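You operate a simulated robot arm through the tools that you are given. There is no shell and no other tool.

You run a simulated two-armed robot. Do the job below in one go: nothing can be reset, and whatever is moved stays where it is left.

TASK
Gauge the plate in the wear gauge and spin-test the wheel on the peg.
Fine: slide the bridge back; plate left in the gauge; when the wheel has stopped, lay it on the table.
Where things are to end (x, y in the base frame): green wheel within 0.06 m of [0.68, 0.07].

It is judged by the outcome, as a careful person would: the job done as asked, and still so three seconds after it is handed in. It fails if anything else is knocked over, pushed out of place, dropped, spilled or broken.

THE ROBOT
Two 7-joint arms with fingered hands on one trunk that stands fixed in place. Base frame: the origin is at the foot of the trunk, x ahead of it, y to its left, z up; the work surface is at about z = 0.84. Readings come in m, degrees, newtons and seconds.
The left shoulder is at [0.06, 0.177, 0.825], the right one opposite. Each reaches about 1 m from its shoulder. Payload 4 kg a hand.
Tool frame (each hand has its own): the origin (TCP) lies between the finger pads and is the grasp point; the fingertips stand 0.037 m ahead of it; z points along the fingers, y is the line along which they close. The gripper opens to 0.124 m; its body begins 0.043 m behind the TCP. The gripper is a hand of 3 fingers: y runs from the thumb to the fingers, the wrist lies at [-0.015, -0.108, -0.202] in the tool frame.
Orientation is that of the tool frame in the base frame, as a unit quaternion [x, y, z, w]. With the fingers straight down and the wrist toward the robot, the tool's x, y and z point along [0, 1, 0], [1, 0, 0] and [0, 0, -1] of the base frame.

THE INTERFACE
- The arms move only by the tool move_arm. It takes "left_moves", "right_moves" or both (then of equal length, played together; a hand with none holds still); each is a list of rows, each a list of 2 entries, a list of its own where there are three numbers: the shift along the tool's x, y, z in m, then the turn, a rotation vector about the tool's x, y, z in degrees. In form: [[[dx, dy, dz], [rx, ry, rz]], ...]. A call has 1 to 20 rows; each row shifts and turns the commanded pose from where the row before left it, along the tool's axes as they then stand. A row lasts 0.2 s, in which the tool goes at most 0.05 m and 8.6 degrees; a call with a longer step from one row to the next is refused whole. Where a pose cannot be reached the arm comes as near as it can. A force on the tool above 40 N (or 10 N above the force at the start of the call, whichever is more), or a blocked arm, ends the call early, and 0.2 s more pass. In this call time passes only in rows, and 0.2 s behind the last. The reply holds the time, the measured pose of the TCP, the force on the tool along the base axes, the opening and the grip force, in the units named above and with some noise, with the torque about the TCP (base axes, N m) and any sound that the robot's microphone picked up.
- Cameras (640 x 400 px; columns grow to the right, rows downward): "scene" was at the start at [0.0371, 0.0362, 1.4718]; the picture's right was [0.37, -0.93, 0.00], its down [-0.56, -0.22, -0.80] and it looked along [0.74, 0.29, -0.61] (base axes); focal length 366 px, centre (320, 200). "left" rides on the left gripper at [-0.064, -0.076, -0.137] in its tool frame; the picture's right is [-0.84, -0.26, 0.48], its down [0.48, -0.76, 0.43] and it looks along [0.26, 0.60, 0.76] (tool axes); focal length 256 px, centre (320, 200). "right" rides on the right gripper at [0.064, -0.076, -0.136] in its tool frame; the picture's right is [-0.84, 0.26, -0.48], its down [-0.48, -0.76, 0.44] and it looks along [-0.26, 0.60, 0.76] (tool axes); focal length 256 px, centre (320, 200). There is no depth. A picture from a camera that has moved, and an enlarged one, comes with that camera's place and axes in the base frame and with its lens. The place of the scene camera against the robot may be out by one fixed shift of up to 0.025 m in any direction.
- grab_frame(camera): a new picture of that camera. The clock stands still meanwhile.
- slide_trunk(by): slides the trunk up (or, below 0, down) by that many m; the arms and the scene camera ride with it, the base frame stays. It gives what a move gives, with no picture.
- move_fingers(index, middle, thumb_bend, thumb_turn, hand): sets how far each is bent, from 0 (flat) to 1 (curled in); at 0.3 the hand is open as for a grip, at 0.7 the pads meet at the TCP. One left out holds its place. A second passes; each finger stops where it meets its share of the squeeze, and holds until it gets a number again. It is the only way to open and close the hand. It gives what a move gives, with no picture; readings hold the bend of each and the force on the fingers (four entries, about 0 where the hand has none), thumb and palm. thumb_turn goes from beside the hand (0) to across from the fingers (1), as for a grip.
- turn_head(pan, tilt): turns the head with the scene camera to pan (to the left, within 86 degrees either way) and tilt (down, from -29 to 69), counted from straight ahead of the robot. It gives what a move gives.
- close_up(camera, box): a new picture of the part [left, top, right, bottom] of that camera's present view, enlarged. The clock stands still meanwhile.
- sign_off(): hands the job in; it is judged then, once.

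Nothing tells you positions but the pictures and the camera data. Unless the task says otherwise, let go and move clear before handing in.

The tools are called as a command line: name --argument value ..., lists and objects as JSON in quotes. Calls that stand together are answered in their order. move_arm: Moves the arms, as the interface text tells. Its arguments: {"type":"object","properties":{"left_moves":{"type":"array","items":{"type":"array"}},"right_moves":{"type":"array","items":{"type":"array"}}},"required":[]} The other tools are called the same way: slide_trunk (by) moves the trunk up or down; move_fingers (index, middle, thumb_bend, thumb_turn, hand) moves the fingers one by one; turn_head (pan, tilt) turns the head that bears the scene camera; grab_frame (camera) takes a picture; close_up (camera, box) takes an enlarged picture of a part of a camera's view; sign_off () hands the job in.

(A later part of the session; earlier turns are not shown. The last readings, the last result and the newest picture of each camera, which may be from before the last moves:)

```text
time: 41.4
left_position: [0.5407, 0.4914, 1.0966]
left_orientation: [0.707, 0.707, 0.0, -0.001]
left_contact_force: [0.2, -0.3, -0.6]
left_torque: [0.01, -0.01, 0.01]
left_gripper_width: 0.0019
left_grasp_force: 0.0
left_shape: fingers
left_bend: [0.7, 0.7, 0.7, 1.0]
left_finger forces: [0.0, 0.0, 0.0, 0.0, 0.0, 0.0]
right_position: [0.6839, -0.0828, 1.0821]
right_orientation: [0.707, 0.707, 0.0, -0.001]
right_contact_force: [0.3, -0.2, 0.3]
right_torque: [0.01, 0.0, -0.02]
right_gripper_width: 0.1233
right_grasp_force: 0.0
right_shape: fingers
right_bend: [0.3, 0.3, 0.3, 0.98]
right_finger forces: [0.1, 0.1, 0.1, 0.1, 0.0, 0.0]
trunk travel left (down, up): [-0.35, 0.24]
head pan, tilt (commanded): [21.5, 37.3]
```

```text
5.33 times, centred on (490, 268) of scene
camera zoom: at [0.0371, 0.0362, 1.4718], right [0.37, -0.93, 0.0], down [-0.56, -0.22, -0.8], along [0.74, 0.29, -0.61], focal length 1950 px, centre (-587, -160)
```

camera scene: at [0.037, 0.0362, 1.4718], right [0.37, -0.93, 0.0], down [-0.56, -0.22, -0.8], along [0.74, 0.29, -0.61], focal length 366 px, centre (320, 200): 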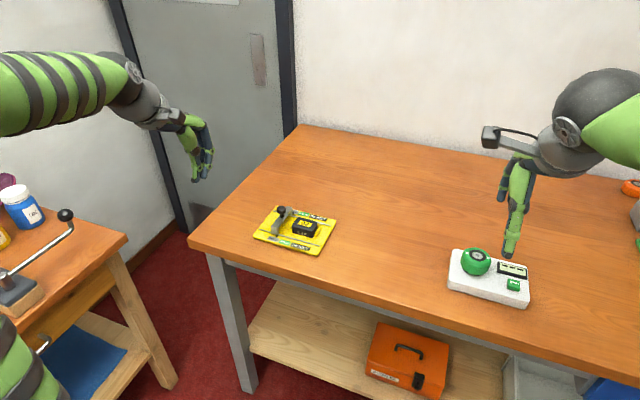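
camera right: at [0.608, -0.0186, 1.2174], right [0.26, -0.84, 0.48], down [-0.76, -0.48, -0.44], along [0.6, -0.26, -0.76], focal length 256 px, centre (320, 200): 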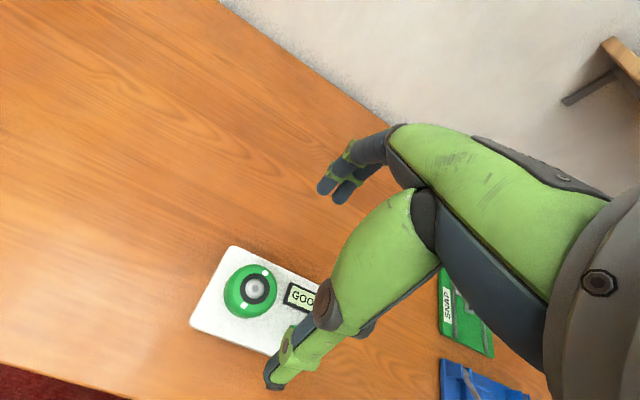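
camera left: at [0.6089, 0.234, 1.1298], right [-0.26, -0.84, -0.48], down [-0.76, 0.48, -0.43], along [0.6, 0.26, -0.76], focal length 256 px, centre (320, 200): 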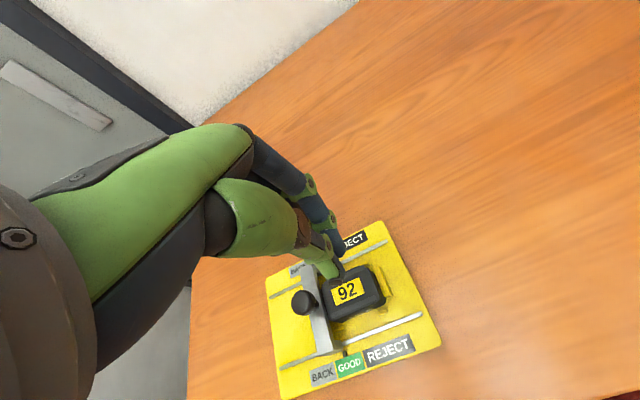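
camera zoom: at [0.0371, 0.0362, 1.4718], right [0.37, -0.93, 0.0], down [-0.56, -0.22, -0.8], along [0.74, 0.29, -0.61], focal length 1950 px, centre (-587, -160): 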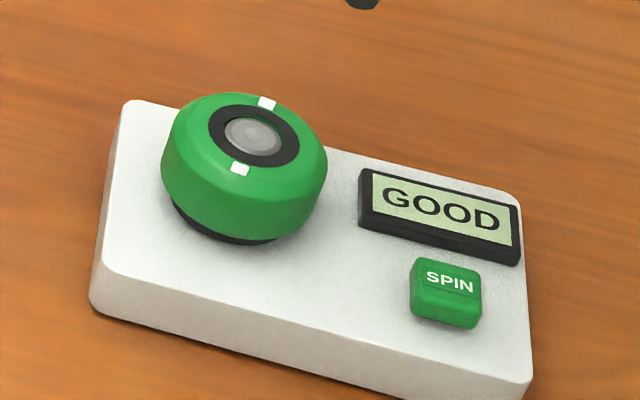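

The display now reads GOOD. I'll wait a moment and compare the wheel marks to make sure it has truly stopped.

move_arm --right_moves '[[[0, 0, 0], [0, 0, 0]], [[0, 0, 0], [0, 0, 0]], [[0, 0, 0], [0, 0, 0]], [[0, 0, 0], [0, 0, 0]]]'

close_up --camera "scene" --box '[430, 230, 550, 305]'

move_arm --right_moves '[[[0, 0, 0], [0, 0, 0]]]'

close_up --camera "scene" --box '[430, 230, 550, 305]'

close_up --camera "right" --box '[180, 240, 340, 350]'

```text
time: 42.4
left_position: [0.5404, 0.4921, 1.0958]
left_orientation: [0.707, 0.708, 0.0, 0.0]
left_contact_force: [-0.7, 0.0, 0.1]
left_torque: [0.0, 0.01, -0.01]
left_gripper_width: 0.0019
left_grasp_force: 0.0
left_shape: fingers
left_bend: [0.7, 0.7, 0.7, 1.0]
left_finger forces: [0.0, 0.0, 0.1, 0.0, 0.1, 0.0]
right_position: [0.6844, -0.0833, 1.0815]
right_orientation: [0.707, 0.707, -0.001, 0.0]
right_contact_force: [0.0, -0.5, -0.4]
right_torque: [0.04, -0.02, 0.01]
right_gripper_width: 0.1232
right_grasp_force: 0.2
right_shape: fingers
right_bend: [0.3, 0.3, 0.3, 0.98]
right_finger forces: [0.1, 0.0, 0.0, 0.0, 0.0, 0.0]
trunk travel left (down, up): [-0.35, 0.24]
head pan, tilt (commanded): [21.5, 37.3]
```

```text
5.33 times, centred on (490, 268) of scene
camera zoom: at [0.0371, 0.0362, 1.4718], right [0.37, -0.93, 0.0], down [-0.56, -0.22, -0.8], along [0.74, 0.29, -0.61], focal length 1950 px, centre (-587, -160)
```

zoom: 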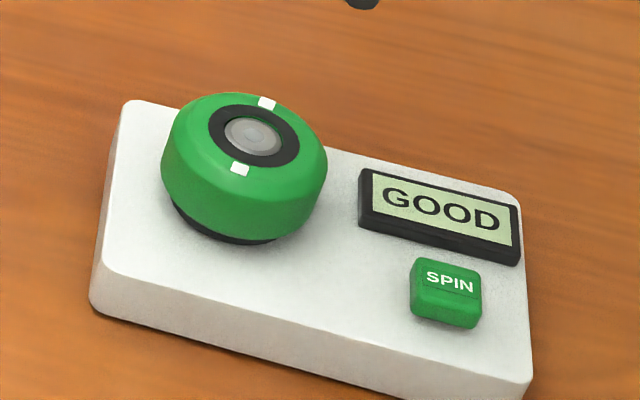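

```text
time: 42.8
left_position: [0.5403, 0.4933, 1.0962]
left_orientation: [0.707, 0.707, 0.0, 0.0]
left_contact_force: [0.1, -0.2, 0.5]
left_torque: [0.0, -0.03, 0.02]
left_gripper_width: 0.0019
left_grasp_force: 0.1
left_shape: fingers
left_bend: [0.7, 0.7, 0.7, 1.0]
left_finger forces: [0.1, 0.1, 0.1, 0.1, 0.0, 0.0]
right_position: [0.6848, -0.0828, 1.0826]
right_orientation: [0.707, 0.707, 0.0, 0.0]
right_contact_force: [0.2, 0.3, -0.5]
right_torque: [0.0, 0.02, 0.0]
right_gripper_width: 0.1231
right_grasp_force: 0.0
right_shape: fingers
right_bend: [0.3, 0.3, 0.3, 0.98]
right_finger forces: [0.0, 0.0, 0.1, 0.1, 0.1, 0.0]
trunk travel left (down, up): [-0.35, 0.24]
head pan, tilt (commanded): [21.5, 37.3]
```

```text
5.33 times, centred on (490, 268) of scene
camera zoom: at [0.0371, 0.0362, 1.4718], right [0.37, -0.93, 0.0], down [-0.56, -0.22, -0.8], along [0.74, 0.29, -0.61], focal length 1950 px, centre (-587, -160)
```

zoom: 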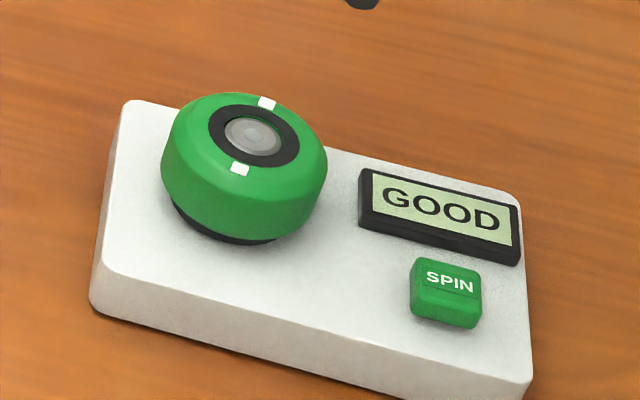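

```text
3.64 times, centred on (260, 295) of right
camera zoom: at [0.608, -0.0186, 1.2174], right [0.26, -0.84, 0.48], down [-0.76, -0.48, -0.44], along [0.6, -0.26, -0.76], focal length 931 px, centre (538, -146)
```

zoom: 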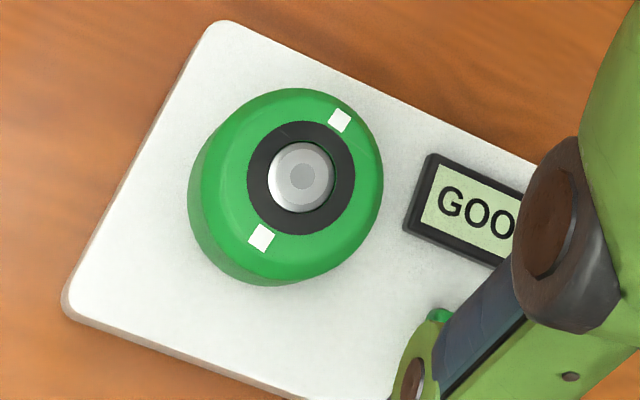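

The wheel has stopped (marks unchanged) and the test reads GOOD. I'll lower the open hand around the wheel, centred on (0.686, -0.082), pausing to check before closing.

move_arm --right_moves '[[[0.001, 0.0015, 0.04], [0, 0, 0]], [[0, 0, 0.04], [0, 0, 0]], [[0, 0, 0.03], [0, 0, 0]], [[0, 0, 0.02], [0, 0, 0]], [[0, 0, 0.01], [0, 0, 0]], [[0, 0, 0], [0, 0, 0]]]'

grab_frame --camera "right"

close_up --camera "scene" --box '[420, 210, 550, 310]'

```text
time: 44.2
left_position: [0.5404, 0.4924, 1.0972]
left_orientation: [0.707, 0.707, 0.0, 0.0]
left_contact_force: [0.5, -0.9, 0.4]
left_torque: [0.03, 0.02, -0.01]
left_gripper_width: 0.0018
left_grasp_force: 0.2
left_shape: fingers
left_bend: [0.7, 0.7, 0.7, 1.0]
left_finger forces: [0.0, 0.1, 0.0, 0.0, 0.0, 0.0]
right_position: [0.6861, -0.0787, 0.9431]
right_orientation: [0.707, 0.707, 0.001, 0.001]
right_contact_force: [1.0, 0.3, -0.1]
right_torque: [0.0, 0.04, 0.03]
right_gripper_width: 0.1235
right_grasp_force: 0.1
right_shape: fingers
right_bend: [0.3, 0.3, 0.3, 0.98]
right_finger forces: [0.0, 0.0, 0.0, 0.0, 0.1, 0.1]
trunk travel left (down, up): [-0.35, 0.24]
head pan, tilt (commanded): [21.5, 37.3]
```

```text
taken
camera right: at [0.61, -0.0145, 1.0783], right [0.26, -0.84, 0.48], down [-0.76, -0.48, -0.44], along [0.6, -0.26, -0.76], focal length 256 px, centre (320, 200)
```

right: 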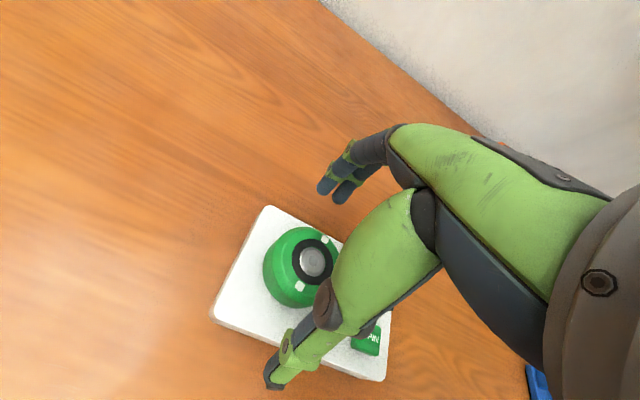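

```text
4.00 times, centred on (485, 260) of scene
camera zoom: at [0.0371, 0.0362, 1.4718], right [0.37, -0.93, 0.0], down [-0.56, -0.22, -0.8], along [0.74, 0.29, -0.61], focal length 1462 px, centre (-340, -40)
```

zoom: 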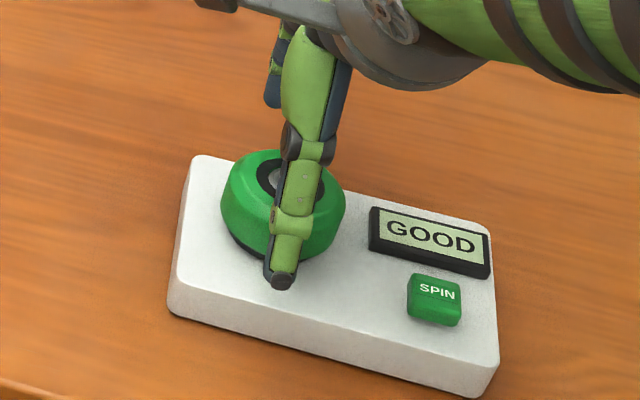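

The hand is well centred: the peg lies right on the tool axis. I'll go down the last 26 mm to TCP z ≈ 0.917 so the tips are about 1 cm above the tester top.

move_arm --right_moves '[[[-0.001, 0, 0.01], [0, 0, 0]], [[0, 0, 0.008], [0, 0, 0]], [[0, 0, 0.005], [0, 0, 0]], [[0, 0, 0.003], [0, 0, 0]], [[0, 0, 0], [0, 0, 0]]]'

grab_frame --camera "right"

close_up --camera "scene" --box '[420, 210, 550, 310]'

```text
time: 45.4
left_position: [0.5411, 0.493, 1.0973]
left_orientation: [0.707, 0.707, 0.0, 0.0]
left_contact_force: [-0.3, -0.3, 1.0]
left_torque: [-0.02, 0.01, -0.01]
left_gripper_width: 0.002
left_grasp_force: 0.1
left_shape: fingers
left_bend: [0.7, 0.7, 0.7, 1.0]
left_finger forces: [0.0, 0.0, 0.0, 0.1, 0.1, 0.0]
right_position: [0.6858, -0.0814, 0.9143]
right_orientation: [0.707, 0.707, 0.001, 0.0]
right_contact_force: [-0.2, -0.3, 0.3]
right_torque: [0.02, 0.01, 0.02]
right_gripper_width: 0.1232
right_grasp_force: 0.0
right_shape: fingers
right_bend: [0.3, 0.3, 0.3, 0.98]
right_finger forces: [0.0, 0.0, 0.1, 0.0, 0.1, 0.1]
trunk travel left (down, up): [-0.35, 0.24]
head pan, tilt (commanded): [21.5, 37.3]
```

```text
taken
camera right: at [0.6098, -0.0174, 1.05], right [0.26, -0.84, 0.48], down [-0.76, -0.48, -0.44], along [0.6, -0.26, -0.76], focal length 256 px, centre (320, 200)
```

right: 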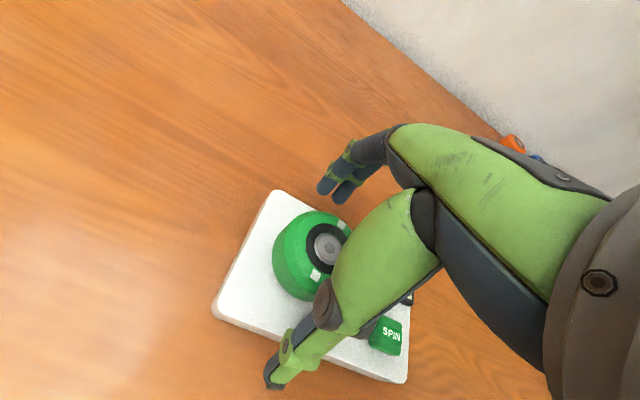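

```text
4.00 times, centred on (485, 260) of scene
camera zoom: at [0.0371, 0.0362, 1.4718], right [0.37, -0.93, 0.0], down [-0.56, -0.22, -0.8], along [0.74, 0.29, -0.61], focal length 1462 px, centre (-340, -40)
```

zoom: 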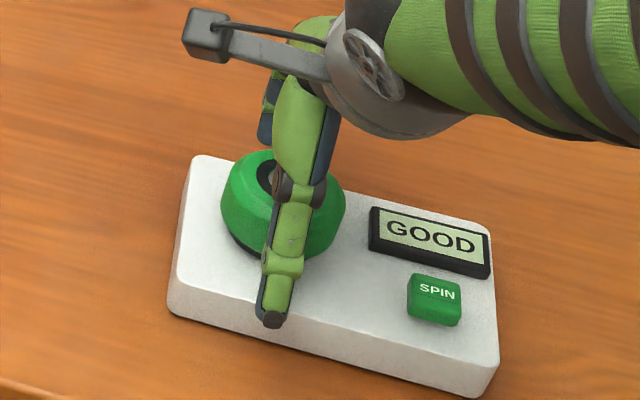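

The tips are beside the wheel with no contact. I'll shift 2 mm in +y for better centring and close gently in stages.

move_arm --right_moves '[[[0.0025, 0.0005, 0], [0, 0, 0]], [[0, 0, 0], [0, 0, 0]]]'

move_fingers --hand "right" --index 0.46 --middle 0.46 --thumb_bend 0.46

grab_frame --camera "right"

close_up --camera "scene" --box '[420, 210, 550, 310]'

```text
time: 46.0
left_position: [0.5407, 0.4936, 1.0966]
left_orientation: [0.707, 0.707, 0.0, 0.001]
left_contact_force: [-0.7, 1.6, -0.6]
left_torque: [-0.02, 0.02, 0.02]
left_gripper_width: 0.0019
left_grasp_force: 0.0
left_shape: fingers
left_bend: [0.7, 0.7, 0.7, 1.0]
left_finger forces: [0.0, 0.1, 0.0, 0.0, 0.0, 0.1]
right_position: [0.6875, -0.0788, 0.9141]
right_orientation: [0.707, 0.707, -0.001, 0.0]
right_contact_force: [0.3, -0.9, 0.2]
right_torque: [-0.02, 0.01, 0.01]
right_gripper_width: 0.1232
right_grasp_force: 0.0
right_shape: fingers
right_bend: [0.3, 0.3, 0.3, 0.98]
right_finger forces: [0.0, 0.0, 0.0, 0.1, 0.1, 0.0]
trunk travel left (down, up): [-0.35, 0.24]
head pan, tilt (commanded): [21.5, 37.3]
```

```text
time: 47.0
left_position: [0.5411, 0.4934, 1.0977]
left_orientation: [0.708, 0.706, 0.0, 0.0]
left_contact_force: [-0.4, 0.3, 0.4]
left_torque: [-0.02, 0.0, 0.0]
left_gripper_width: 0.0017
left_grasp_force: 0.0
left_shape: fingers
left_bend: [0.7, 0.7, 0.7, 1.0]
left_finger forces: [0.1, 0.0, 0.1, 0.1, 0.1, 0.0]
right_position: [0.6857, -0.0793, 0.9151]
right_orientation: [0.707, 0.707, -0.001, 0.0]
right_contact_force: [-1.0, -0.3, -0.5]
right_torque: [-0.04, -0.03, 0.03]
right_gripper_width: 0.076
right_grasp_force: 0.3
right_shape: fingers
right_bend: [0.46, 0.46, 0.46, 0.99]
right_finger forces: [0.0, 0.0, 0.1, 0.1, 0.9, 0.0]
trunk travel left (down, up): [-0.35, 0.24]
head pan, tilt (commanded): [21.5, 37.3]
```

```text
taken
camera right: at [0.61, -0.015, 1.05], right [0.26, -0.84, 0.48], down [-0.76, -0.48, -0.44], along [0.6, -0.26, -0.76], focal length 256 px, centre (320, 200)
```

right: 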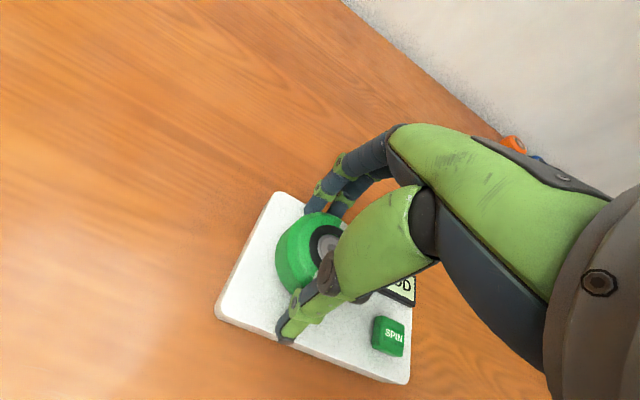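

```text
4.00 times, centred on (485, 260) of scene
camera zoom: at [0.037, 0.0362, 1.4718], right [0.37, -0.93, 0.0], down [-0.56, -0.22, -0.8], along [0.74, 0.29, -0.61], focal length 1462 px, centre (-340, -40)
```

zoom: 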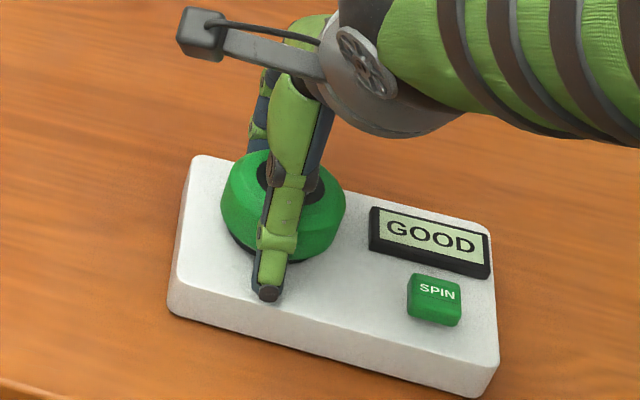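

The thumb touches first, so the hand sits a few millimetres too far +x. I'll shift 4 mm back and close further.

move_arm --right_moves '[[[0, -0.004, 0], [0, 0, 0]], [[0, 0, 0], [0, 0, 0]]]'

move_fingers --hand "right" --index 0.53 --middle 0.53 --thumb_bend 0.53

grab_frame --camera "right"

close_up --camera "scene" --box '[420, 210, 550, 310]'

```text
time: 47.6
left_position: [0.541, 0.492, 1.0975]
left_orientation: [0.707, 0.707, 0.0, 0.0]
left_contact_force: [-0.1, -0.1, 0.4]
left_torque: [0.02, 0.03, 0.01]
left_gripper_width: 0.0018
left_grasp_force: 0.1
left_shape: fingers
left_bend: [0.7, 0.7, 0.7, 1.0]
left_finger forces: [0.0, 0.1, 0.1, 0.1, 0.0, 0.1]
right_position: [0.682, -0.0791, 0.915]
right_orientation: [0.707, 0.707, 0.001, 0.001]
right_contact_force: [-0.6, 0.6, -0.8]
right_torque: [-0.03, 0.0, -0.02]
right_gripper_width: 0.075
right_grasp_force: 0.1
right_shape: fingers
right_bend: [0.46, 0.46, 0.46, 0.99]
right_finger forces: [0.0, 0.0, 0.0, 0.1, 0.1, 0.1]
trunk travel left (down, up): [-0.35, 0.24]
head pan, tilt (commanded): [21.5, 37.3]
```

```text
time: 48.6
left_position: [0.5397, 0.4918, 1.096]
left_orientation: [0.707, 0.707, 0.0, -0.001]
left_contact_force: [0.2, 0.6, 0.1]
left_torque: [0.01, -0.01, 0.03]
left_gripper_width: 0.0017
left_grasp_force: 0.1
left_shape: fingers
left_bend: [0.7, 0.7, 0.7, 1.0]
left_finger forces: [0.0, 0.0, 0.0, 0.1, 0.0, 0.0]
right_position: [0.6824, -0.0796, 0.9155]
right_orientation: [0.707, 0.708, 0.0, 0.0]
right_contact_force: [0.0, -0.2, 2.1]
right_torque: [-0.01, -0.1, 0.04]
right_gripper_width: 0.0646
right_grasp_force: 7.1
right_shape: fingers
right_bend: [0.51, 0.5, 0.51, 1.0]
right_finger forces: [2.8, 3.3, 0.0, 0.0, 7.8, 0.1]
trunk travel left (down, up): [-0.35, 0.24]
head pan, tilt (commanded): [21.5, 37.3]
```

```text
taken
camera right: at [0.6058, -0.0152, 1.0507], right [0.26, -0.84, 0.48], down [-0.76, -0.48, -0.44], along [0.6, -0.26, -0.76], focal length 256 px, centre (320, 200)
```

right: 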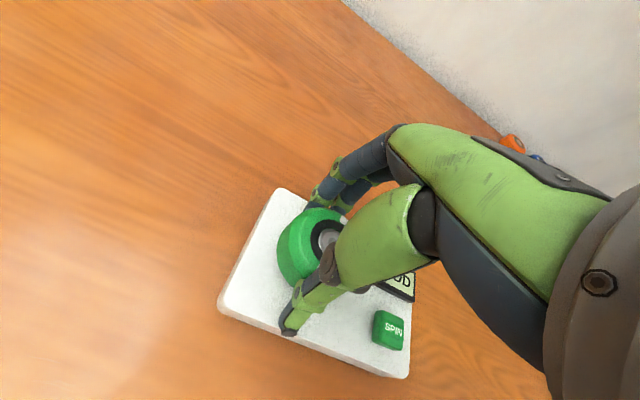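

```text
4.00 times, centred on (485, 260) of scene
camera zoom: at [0.0369, 0.0362, 1.4718], right [0.37, -0.93, 0.0], down [-0.56, -0.22, -0.8], along [0.74, 0.29, -0.61], focal length 1462 px, centre (-340, -40)
```

zoom: 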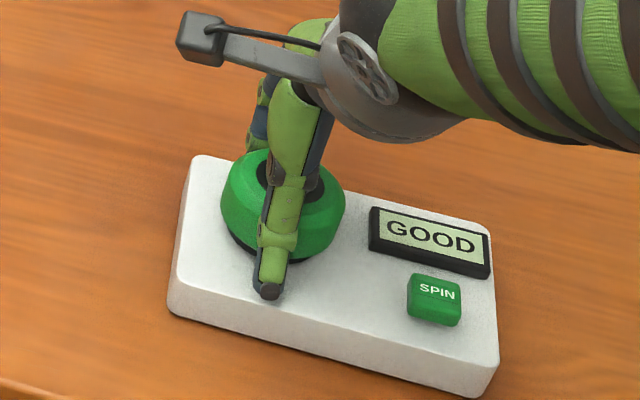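

All three fingers are now holding the wheel evenly (about 7 N). I'll firm up the grip before lifting.

move_fingers --hand "right" --index 0.6 --middle 0.6 --thumb_bend 0.6

close_up --camera "scene" --box '[420, 210, 550, 310]'

```text
time: 49.6
left_position: [0.5408, 0.4918, 1.096]
left_orientation: [0.707, 0.707, 0.0, -0.001]
left_contact_force: [0.1, 0.2, -0.8]
left_torque: [-0.02, -0.04, 0.03]
left_gripper_width: 0.0016
left_grasp_force: 0.0
left_shape: fingers
left_bend: [0.7, 0.7, 0.7, 1.0]
left_finger forces: [0.0, 0.1, 0.0, 0.1, 0.0, 0.0]
right_position: [0.6824, -0.0782, 0.9157]
right_orientation: [0.707, 0.707, 0.001, 0.001]
right_contact_force: [0.2, 0.5, 7.8]
right_torque: [-0.03, -0.23, 0.01]
right_gripper_width: 0.0646
right_grasp_force: 20.5
right_shape: fingers
right_bend: [0.52, 0.52, 0.53, 1.0]
right_finger forces: [9.3, 8.4, 0.1, 0.1, 22.7, 0.0]
trunk travel left (down, up): [-0.35, 0.24]
head pan, tilt (commanded): [21.5, 37.3]
```

```text
4.00 times, centred on (485, 260) of scene
camera zoom: at [0.0365, 0.0363, 1.4719], right [0.37, -0.93, 0.0], down [-0.56, -0.22, -0.8], along [0.74, 0.29, -0.61], focal length 1462 px, centre (-340, -40)
```

zoom: 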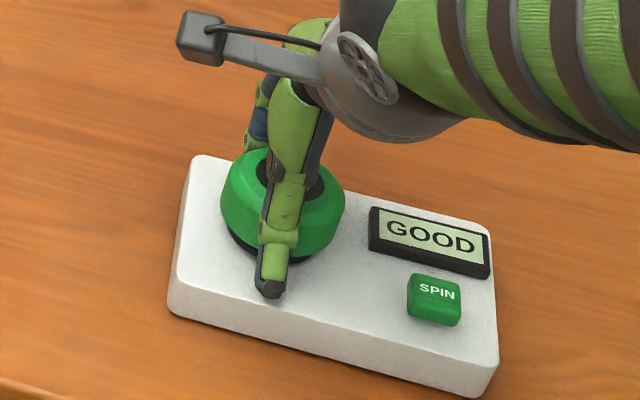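

The grip is about 20 N and balanced. Now I lift straight up slowly off the peg.

move_arm --right_moves '[[[0, 0, -0.004], [0, 0, 0]], [[0, 0, -0.006], [0, 0, 0]], [[0, 0, -0.008], [0, 0, 0]], [[0, 0, 0], [0, 0, 0]]]'

close_up --camera "scene" --box '[420, 210, 550, 310]'

grab_frame --camera "right"

```text
time: 50.6
left_position: [0.5406, 0.4927, 1.0976]
left_orientation: [0.707, 0.707, 0.001, 0.001]
left_contact_force: [-0.7, 0.4, 0.0]
left_torque: [-0.01, 0.03, 0.01]
left_gripper_width: 0.0017
left_grasp_force: 0.1
left_shape: fingers
left_bend: [0.7, 0.7, 0.7, 1.0]
left_finger forces: [0.0, 0.1, 0.0, 0.0, 0.0, 0.0]
right_position: [0.682, -0.0784, 0.9319]
right_orientation: [0.707, 0.707, 0.0, 0.0]
right_contact_force: [0.4, 0.5, -1.3]
right_torque: [0.02, 0.03, 0.03]
right_gripper_width: 0.0641
right_grasp_force: 21.6
right_shape: fingers
right_bend: [0.52, 0.52, 0.54, 1.0]
right_finger forces: [10.7, 10.6, 0.1, 0.1, 21.6, 0.0]
trunk travel left (down, up): [-0.35, 0.24]
head pan, tilt (commanded): [21.5, 37.3]
```

```text
4.00 times, centred on (485, 260) of scene
camera zoom: at [0.0372, 0.0362, 1.4718], right [0.37, -0.93, 0.0], down [-0.56, -0.22, -0.8], along [0.74, 0.29, -0.61], focal length 1462 px, centre (-340, -40)
```

zoom: 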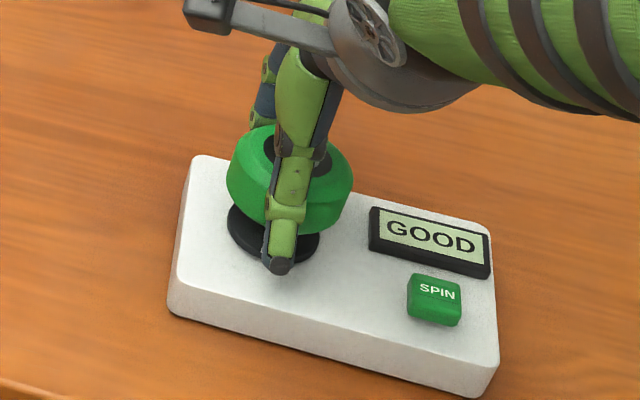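

```text
taken
camera right: at [0.606, -0.0144, 1.0685], right [0.26, -0.84, 0.48], down [-0.76, -0.48, -0.43], along [0.6, -0.26, -0.76], focal length 256 px, centre (320, 200)
```

right: 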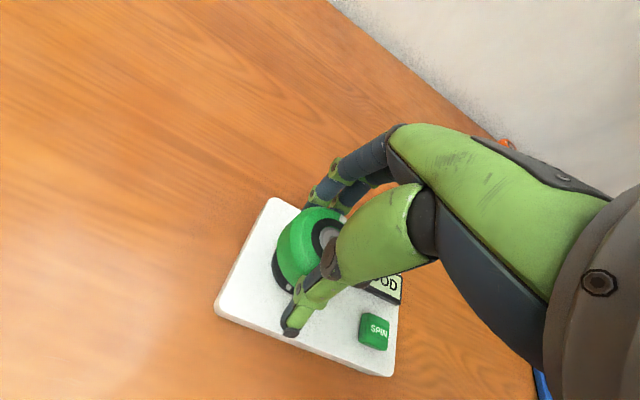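

The wheel is rising cleanly and the tester stays put. I'll keep lifting well above the peg.

move_arm --right_moves '[[[0, 0, -0.01], [0, 0, 0]], [[0, 0, -0.012], [0, 0, 0]], [[0, 0, -0.015], [0, 0, 0]], [[0, 0, -0.015], [0, 0, 0]], [[0, 0, -0.015], [0, 0, 0]], [[0, 0, -0.01], [0, 0, 0]], [[0, 0, 0], [0, 0, 0]]]'

close_up --camera "scene" --box '[420, 190, 550, 310]'

grab_frame --camera "right"

```text
time: 52.2
left_position: [0.5411, 0.4917, 1.0961]
left_orientation: [0.707, 0.707, 0.0, 0.0]
left_contact_force: [0.0, 0.7, -0.9]
left_torque: [0.03, 0.02, -0.03]
left_gripper_width: 0.0015
left_grasp_force: 0.2
left_shape: fingers
left_bend: [0.7, 0.7, 0.7, 1.0]
left_finger forces: [0.0, 0.0, 0.0, 0.0, 0.0, 0.0]
right_position: [0.6817, -0.0782, 1.0093]
right_orientation: [0.707, 0.707, 0.0, 0.001]
right_contact_force: [0.7, -0.3, -0.8]
right_torque: [-0.02, 0.0, -0.01]
right_gripper_width: 0.0643
right_grasp_force: 21.3
right_shape: fingers
right_bend: [0.52, 0.52, 0.54, 1.0]
right_finger forces: [10.7, 10.6, 0.0, 0.1, 21.7, 0.0]
trunk travel left (down, up): [-0.35, 0.24]
head pan, tilt (commanded): [21.5, 37.3]
```

```text
3.33 times, centred on (485, 250) of scene
camera zoom: at [0.0372, 0.0362, 1.4718], right [0.37, -0.93, 0.0], down [-0.56, -0.22, -0.8], along [0.74, 0.29, -0.61], focal length 1219 px, centre (-230, 33)
```

zoom: 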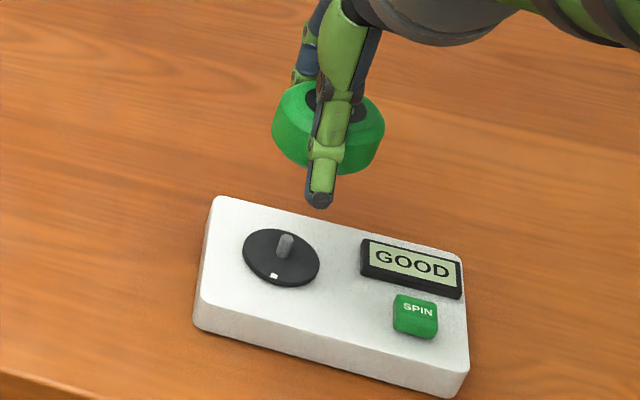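

```text
taken
camera right: at [0.6048, -0.0146, 1.1455], right [0.26, -0.84, 0.48], down [-0.76, -0.48, -0.43], along [0.6, -0.26, -0.76], focal length 256 px, centre (320, 200)
```

right: 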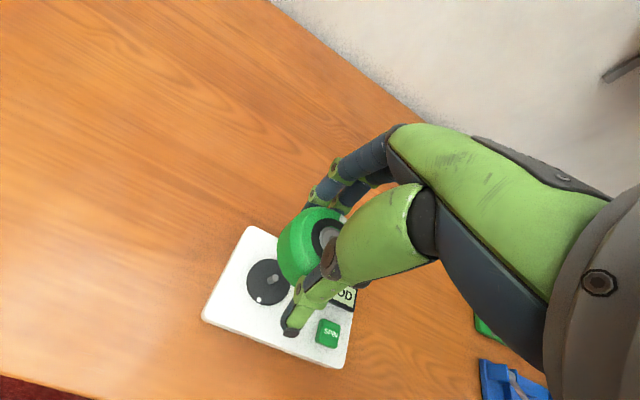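

The wheel is free of the peg and held level. I'll carry it sideways to (0.68, 0.07) at this height, then look before lowering.

move_arm --right_moves '[[[0.015, 0, 0], [0, 0, 0]], [[0.025, 0, 0], [0, 0, 0]], [[0.03, 0, 0], [0, 0, 0]], [[0.03, 0, 0], [0, 0, 0]], [[0.025, -0.001, 0], [0, 0, 0]], [[0.015, -0.001, 0], [0, 0, 0]], [[0.008, 0, 0], [0, 0, 0]], [[0, 0, 0], [0, 0, 0]]]'

grab_frame --camera "scene"

grab_frame --camera "right"

```text
time: 54.0
left_position: [0.5411, 0.4927, 1.0964]
left_orientation: [0.707, 0.707, 0.0, 0.001]
left_contact_force: [-0.4, 0.3, 0.1]
left_torque: [-0.01, -0.01, 0.01]
left_gripper_width: 0.0017
left_grasp_force: 0.1
left_shape: fingers
left_bend: [0.7, 0.7, 0.7, 1.0]
left_finger forces: [0.1, 0.0, 0.1, 0.1, 0.1, 0.0]
right_position: [0.6809, 0.0679, 1.01]
right_orientation: [0.707, 0.707, 0.0, 0.0]
right_contact_force: [-0.9, 0.4, -0.9]
right_torque: [0.01, 0.02, -0.01]
right_gripper_width: 0.0639
right_grasp_force: 20.7
right_shape: fingers
right_bend: [0.52, 0.52, 0.54, 1.0]
right_finger forces: [10.6, 10.8, 0.0, 0.1, 21.4, 0.0]
trunk travel left (down, up): [-0.35, 0.24]
head pan, tilt (commanded): [21.5, 37.3]
```

```text
taken
camera scene: at [0.0372, 0.0362, 1.4718], right [0.37, -0.93, 0.0], down [-0.56, -0.22, -0.8], along [0.74, 0.29, -0.61], focal length 366 px, centre (320, 200)
```

scene: 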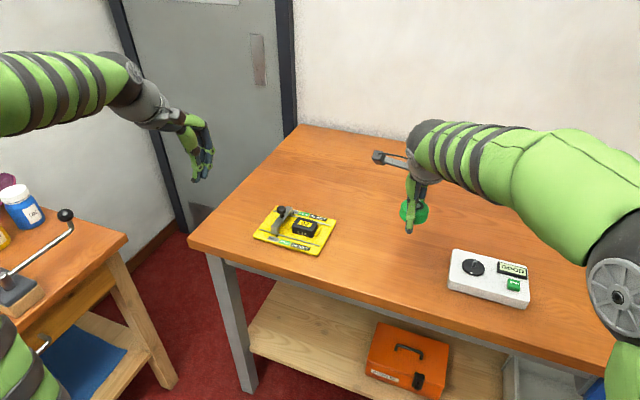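

```text
taken
camera right: at [0.6044, 0.132, 1.1456], right [0.26, -0.84, 0.48], down [-0.76, -0.48, -0.43], along [0.6, -0.26, -0.76], focal length 256 px, centre (320, 200)
```

right: 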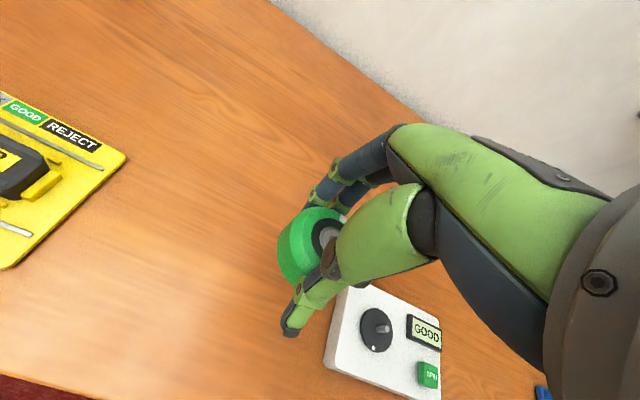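

The wheel hangs over clear table at the target. I'll lower most of the way, then feel for the table in small steps.

move_arm --right_moves '[[[0.001, 0, 0.02], [0, 0, 0]], [[0.001, 0, 0.03], [0, 0, 0]], [[0, 0, 0.03], [0, 0, 0]], [[0, 0, 0.02], [0, 0, 0]], [[0, 0, 0.01], [0, 0, 0]], [[0, 0, 0], [0, 0, 0]]]'

close_up --camera "scene" --box '[350, 170, 480, 270]'

close_up --camera "right" --box '[220, 150, 420, 350]'

```text
time: 55.4
left_position: [0.5405, 0.4919, 1.0965]
left_orientation: [0.707, 0.707, 0.0, 0.001]
left_contact_force: [0.3, -0.4, -0.2]
left_torque: [0.0, -0.03, -0.04]
left_gripper_width: 0.002
left_grasp_force: 0.0
left_shape: fingers
left_bend: [0.7, 0.7, 0.7, 1.0]
left_finger forces: [0.0, 0.0, 0.0, 0.1, 0.0, 0.0]
right_position: [0.6805, 0.0722, 0.8987]
right_orientation: [0.707, 0.707, 0.0, 0.001]
right_contact_force: [-0.3, 0.2, -1.4]
right_torque: [0.03, 0.02, -0.03]
right_gripper_width: 0.064
right_grasp_force: 21.5
right_shape: fingers
right_bend: [0.52, 0.52, 0.54, 1.0]
right_finger forces: [10.6, 10.7, 0.0, 0.0, 21.3, 0.1]
trunk travel left (down, up): [-0.35, 0.24]
head pan, tilt (commanded): [21.5, 37.3]
```

```text
4.00 times, centred on (415, 220) of scene
camera zoom: at [0.0372, 0.0362, 1.4718], right [0.37, -0.93, 0.0], down [-0.56, -0.22, -0.8], along [0.74, 0.29, -0.61], focal length 1462 px, centre (-60, 120)
```

zoom: 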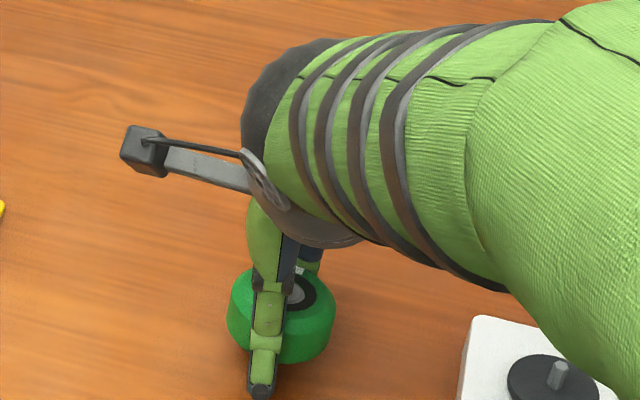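

```text
2.00 times, centred on (320, 250) of right
camera zoom: at [0.6045, 0.1354, 1.0345], right [0.26, -0.84, 0.48], down [-0.76, -0.48, -0.44], along [0.6, -0.26, -0.76], focal length 512 px, centre (320, 100)
```

zoom: 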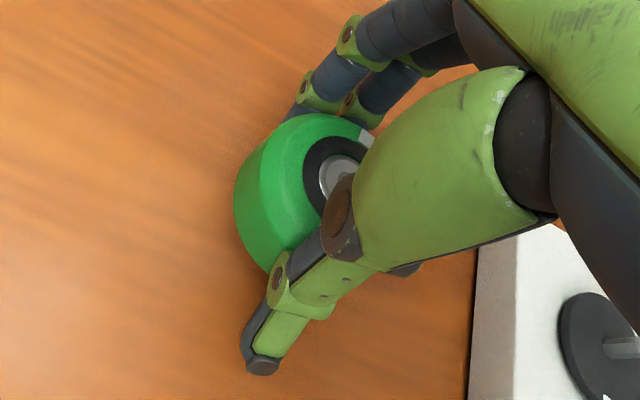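

About 1.5 cm remain, and the arm is clear of the tester. I'll lower in 3 mm steps until the table is felt.

move_arm --right_moves '[[[0, 0, 0.004], [0, 0, 0]], [[0, 0, 0.003], [0, 0, 0]], [[0, 0, 0.003], [0, 0, 0]], [[0, 0, 0], [0, 0, 0]]]'

move_arm --right_moves '[[[0, 0, 0.002], [0, 0, 0]], [[0, 0, 0.002], [0, 0, 0]], [[0, 0, 0], [0, 0, 0]]]'

```text
time: 56.4
left_position: [0.5409, 0.4933, 1.0969]
left_orientation: [0.707, 0.707, 0.0, -0.001]
left_contact_force: [-0.4, -0.2, 0.5]
left_torque: [-0.01, 0.0, -0.03]
left_gripper_width: 0.0021
left_grasp_force: 0.0
left_shape: fingers
left_bend: [0.7, 0.7, 0.7, 1.0]
left_finger forces: [0.0, 0.1, 0.1, 0.0, 0.0, 0.1]
right_position: [0.6809, 0.0704, 0.8893]
right_orientation: [0.707, 0.707, -0.001, 0.0]
right_contact_force: [-1.0, 0.0, -1.2]
right_torque: [0.05, 0.02, 0.01]
right_gripper_width: 0.064
right_grasp_force: 21.3
right_shape: fingers
right_bend: [0.52, 0.52, 0.54, 1.0]
right_finger forces: [10.6, 10.7, 0.1, 0.0, 21.4, 0.0]
trunk travel left (down, up): [-0.35, 0.24]
head pan, tilt (commanded): [21.5, 37.3]
```

```text
time: 57.2
left_position: [0.5415, 0.4929, 1.0966]
left_orientation: [0.708, 0.707, 0.0, 0.0]
left_contact_force: [1.4, -0.8, 0.2]
left_torque: [0.03, 0.0, -0.04]
left_gripper_width: 0.0017
left_grasp_force: 0.0
left_shape: fingers
left_bend: [0.7, 0.7, 0.7, 1.0]
left_finger forces: [0.0, 0.1, 0.0, 0.1, 0.1, 0.0]
right_position: [0.682, 0.0706, 0.8861]
right_orientation: [0.707, 0.707, 0.001, 0.001]
right_contact_force: [0.4, -0.6, -1.3]
right_torque: [0.03, -0.01, -0.03]
right_gripper_width: 0.0637
right_grasp_force: 20.9
right_shape: fingers
right_bend: [0.52, 0.52, 0.54, 1.0]
right_finger forces: [10.6, 10.7, 0.1, 0.0, 21.3, 0.0]
trunk travel left (down, up): [-0.35, 0.24]
head pan, tilt (commanded): [21.5, 37.3]
```

No contact yet at TCP z 0.886. I'll keep going in 2 mm steps.

move_arm --right_moves '[[[0, 0, 0.002], [0, 0, 0]], [[0, 0, 0.001], [0, 0, 0]], [[0, 0, 0], [0, 0, 0]]]'

close_up --camera "right" --box '[220, 150, 420, 350]'

close_up --camera "scene" --box '[370, 220, 470, 290]'

```text
time: 58.0
left_position: [0.5403, 0.4927, 1.097]
left_orientation: [0.707, 0.707, 0.0, 0.001]
left_contact_force: [0.6, 0.8, -1.0]
left_torque: [0.0, -0.03, -0.01]
left_gripper_width: 0.0017
left_grasp_force: 0.1
left_shape: fingers
left_bend: [0.7, 0.7, 0.7, 1.0]
left_finger forces: [0.0, 0.0, 0.0, 0.1, 0.1, 0.0]
right_position: [0.6811, 0.0717, 0.8841]
right_orientation: [0.707, 0.707, 0.002, 0.0]
right_contact_force: [0.7, -0.3, 9.7]
right_torque: [-0.15, -0.45, -0.05]
right_gripper_width: 0.0639
right_grasp_force: 27.9
right_shape: fingers
right_bend: [0.52, 0.52, 0.54, 1.0]
right_finger forces: [10.1, 23.6, 0.0, 0.1, 22.4, 0.1]
trunk travel left (down, up): [-0.35, 0.24]
head pan, tilt (commanded): [21.5, 37.3]
```

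```text
2.00 times, centred on (320, 250) of right
camera zoom: at [0.6045, 0.1352, 1.02], right [0.26, -0.84, 0.48], down [-0.76, -0.48, -0.44], along [0.6, -0.25, -0.76], focal length 512 px, centre (320, 100)
```

zoom: 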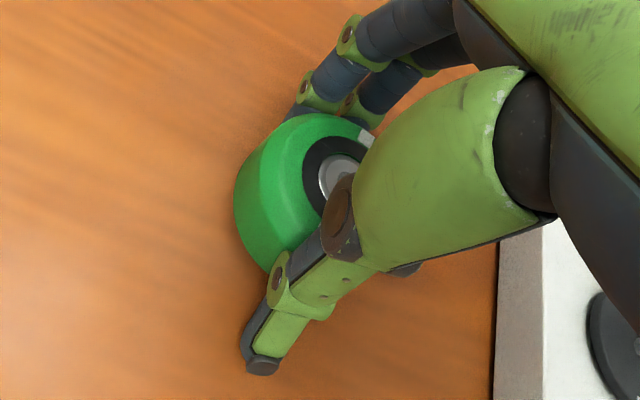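

```text
5.71 times, centred on (420, 255) of scene
camera zoom: at [0.0364, 0.0361, 1.472], right [0.37, -0.93, 0.0], down [-0.56, -0.22, -0.8], along [0.74, 0.29, -0.61], focal length 2089 px, centre (-251, -114)
```

zoom: 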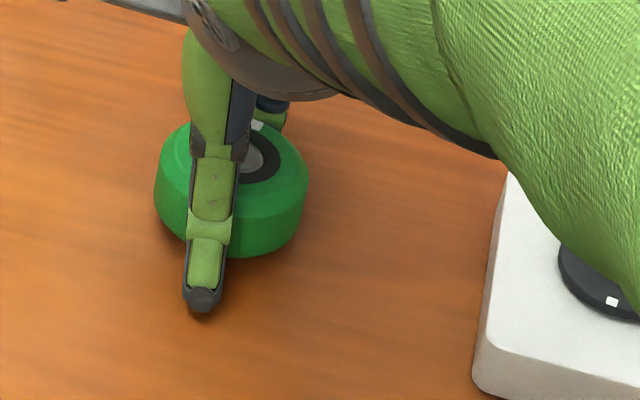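

The contact point (from the torque) is the middle fingertip reaching the table, with the wheel about 3 mm above it. I'll ease up 1 mm and loosen the grip slightly so the wheel slides gently down between the fingers.

move_arm --right_moves '[[[0, 0, -0.0015], [0, 0, 0]], [[0, 0, 0], [0, 0, 0]]]'

move_fingers --hand "right" --index 0.52 --middle 0.52 --thumb_bend 0.535

close_up --camera "scene" --box '[370, 220, 470, 290]'

```text
time: 58.6
left_position: [0.5422, 0.4924, 1.0972]
left_orientation: [0.707, 0.707, 0.001, 0.0]
left_contact_force: [-0.5, 0.0, 0.2]
left_torque: [-0.01, -0.01, 0.04]
left_gripper_width: 0.0019
left_grasp_force: 0.1
left_shape: fingers
left_bend: [0.7, 0.7, 0.7, 1.0]
left_finger forces: [0.1, 0.0, 0.0, 0.0, 0.0, 0.0]
right_position: [0.6818, 0.0712, 0.8856]
right_orientation: [0.707, 0.707, 0.001, 0.0]
right_contact_force: [2.6, 0.0, 5.6]
right_torque: [-0.03, -0.4, 0.03]
right_gripper_width: 0.0637
right_grasp_force: 24.4
right_shape: fingers
right_bend: [0.52, 0.52, 0.54, 1.0]
right_finger forces: [10.8, 17.9, 0.0, 0.0, 21.3, 0.0]
trunk travel left (down, up): [-0.35, 0.24]
head pan, tilt (commanded): [21.5, 37.3]
```

```text
time: 59.6
left_position: [0.5404, 0.4943, 1.096]
left_orientation: [0.707, 0.707, 0.0, 0.0]
left_contact_force: [0.2, 0.2, 0.8]
left_torque: [0.0, -0.01, -0.02]
left_gripper_width: 0.0019
left_grasp_force: 0.0
left_shape: fingers
left_bend: [0.7, 0.7, 0.7, 1.0]
left_finger forces: [0.1, 0.0, 0.0, 0.0, 0.0, 0.1]
right_position: [0.6794, 0.0717, 0.8841]
right_orientation: [0.707, 0.707, 0.001, 0.0]
right_contact_force: [-0.2, -0.8, -0.3]
right_torque: [0.02, 0.03, 0.0]
right_gripper_width: 0.0637
right_grasp_force: 7.2
right_shape: fingers
right_bend: [0.5, 0.5, 0.52, 1.0]
right_finger forces: [3.3, 4.2, 0.0, 0.0, 6.4, 0.0]
trunk travel left (down, up): [-0.35, 0.24]
head pan, tilt (commanded): [21.5, 37.3]
```

```text
5.71 times, centred on (420, 255) of scene
camera zoom: at [0.0372, 0.0363, 1.4718], right [0.37, -0.93, 0.0], down [-0.56, -0.22, -0.8], along [0.74, 0.29, -0.61], focal length 2089 px, centre (-251, -114)
```

zoom: 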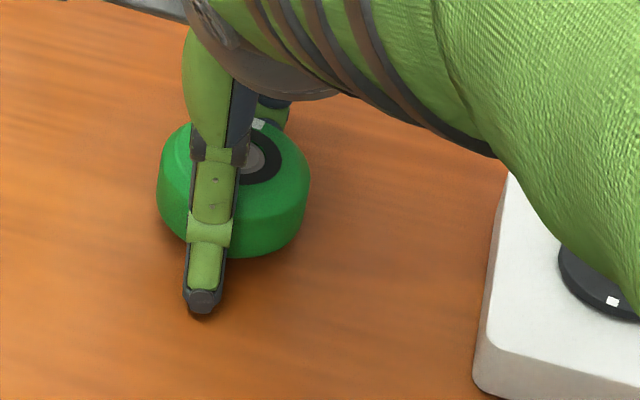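

The grip is down to about 7 N and nothing presses the table now. I'll lower another 1–2 mm to see whether the wheel itself touches.

move_arm --right_moves '[[[0, 0, 0.001], [0, 0, 0]], [[0, 0, 0.001], [0, 0, 0]], [[0, 0, 0], [0, 0, 0]]]'

close_up --camera "scene" --box '[370, 220, 470, 290]'

```text
time: 60.4
left_position: [0.541, 0.4917, 1.0978]
left_orientation: [0.707, 0.707, 0.0, 0.0]
left_contact_force: [-0.2, 0.1, 0.2]
left_torque: [0.02, 0.01, -0.03]
left_gripper_width: 0.0017
left_grasp_force: 0.1
left_shape: fingers
left_bend: [0.7, 0.7, 0.7, 1.0]
left_finger forces: [0.0, 0.1, 0.0, 0.1, 0.0, 0.0]
right_position: [0.6821, 0.0712, 0.8835]
right_orientation: [0.707, 0.708, 0.0, 0.001]
right_contact_force: [-1.0, -0.2, 4.1]
right_torque: [-0.08, -0.18, -0.06]
right_gripper_width: 0.0643
right_grasp_force: 10.6
right_shape: fingers
right_bend: [0.5, 0.5, 0.52, 1.0]
right_finger forces: [2.7, 10.5, 0.0, 0.0, 7.1, 0.1]
trunk travel left (down, up): [-0.35, 0.24]
head pan, tilt (commanded): [21.5, 37.3]
```

```text
5.71 times, centred on (420, 255) of scene
camera zoom: at [0.0367, 0.0362, 1.4719], right [0.37, -0.93, 0.0], down [-0.56, -0.22, -0.8], along [0.74, 0.29, -0.61], focal length 2089 px, centre (-251, -114)
```

zoom: 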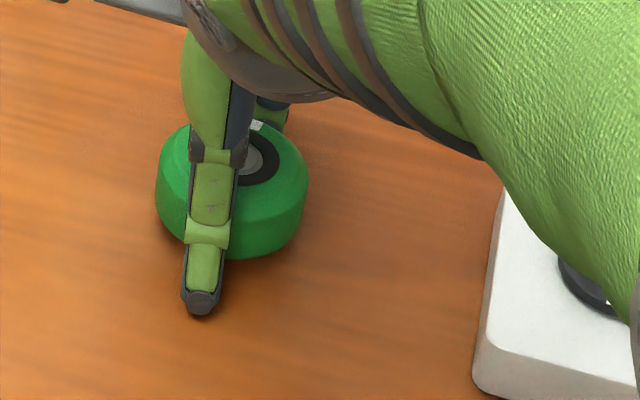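

The middle fingertip touches again, so the wheel is within a couple of millimetres of the table. I'll check the overall view for arm clearance, then ease up slightly and release slowly.

grab_frame --camera "scene"

move_arm --right_moves '[[[0, 0, -0.0015], [0, 0, 0]], [[0, 0, 0], [0, 0, 0]]]'

move_fingers --hand "right" --index 0.495 --middle 0.495 --thumb_bend 0.515

close_up --camera "scene" --box '[370, 220, 470, 290]'

```text
taken
camera scene: at [0.0367, 0.0362, 1.4719], right [0.37, -0.93, 0.0], down [-0.56, -0.22, -0.8], along [0.74, 0.29, -0.61], focal length 366 px, centre (320, 200)
```

scene: 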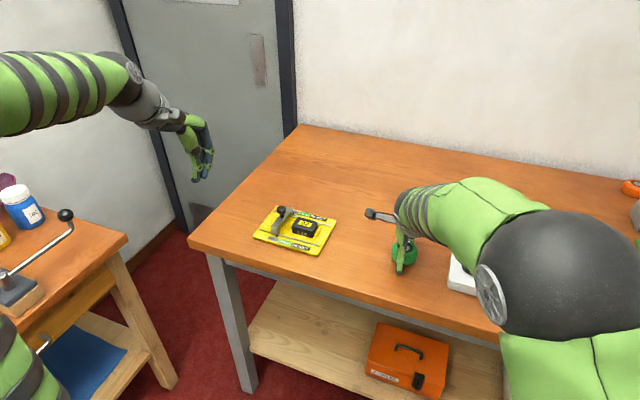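

```text
time: 61.0
left_position: [0.5402, 0.4936, 1.0965]
left_orientation: [0.707, 0.707, 0.0, 0.0]
left_contact_force: [-0.6, -0.1, 0.8]
left_torque: [-0.01, -0.02, 0.01]
left_gripper_width: 0.0015
left_grasp_force: 0.2
left_shape: fingers
left_bend: [0.7, 0.7, 0.7, 1.0]
left_finger forces: [0.0, 0.0, 0.0, 0.1, 0.1, 0.0]
right_position: [0.6816, 0.0716, 0.883]
right_orientation: [0.707, 0.707, -0.001, 0.0]
right_contact_force: [0.2, 0.9, -0.7]
right_torque: [0.0, -0.05, 0.01]
right_gripper_width: 0.064
right_grasp_force: 7.1
right_shape: fingers
right_bend: [0.5, 0.5, 0.52, 1.0]
right_finger forces: [3.3, 4.4, 0.1, 0.0, 6.2, 0.1]
trunk travel left (down, up): [-0.35, 0.24]
head pan, tilt (commanded): [21.5, 37.3]
```

```text
time: 62.0
left_position: [0.542, 0.4927, 1.0972]
left_orientation: [0.707, 0.707, 0.0, 0.0]
left_contact_force: [-0.7, -0.4, 0.3]
left_torque: [0.01, 0.02, 0.03]
left_gripper_width: 0.0017
left_grasp_force: 0.2
left_shape: fingers
left_bend: [0.7, 0.7, 0.7, 1.0]
left_finger forces: [0.1, 0.1, 0.0, 0.0, 0.1, 0.0]
right_position: [0.6814, 0.0708, 0.8844]
right_orientation: [0.707, 0.707, 0.0, 0.0]
right_contact_force: [0.2, -0.7, -0.8]
right_torque: [-0.01, 0.02, 0.02]
right_gripper_width: 0.0649
right_grasp_force: 2.8
right_shape: fingers
right_bend: [0.49, 0.48, 0.51, 1.0]
right_finger forces: [1.1, 2.0, 0.0, 0.0, 2.1, 0.0]
trunk travel left (down, up): [-0.35, 0.24]
head pan, tilt (commanded): [21.5, 37.3]
```

```text
5.71 times, centred on (420, 255) of scene
camera zoom: at [0.0372, 0.0363, 1.4718], right [0.37, -0.93, 0.0], down [-0.56, -0.22, -0.8], along [0.74, 0.29, -0.61], focal length 2089 px, centre (-251, -114)
```

zoom: 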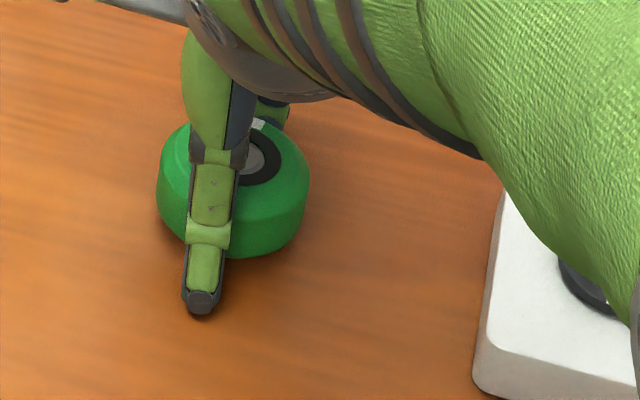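

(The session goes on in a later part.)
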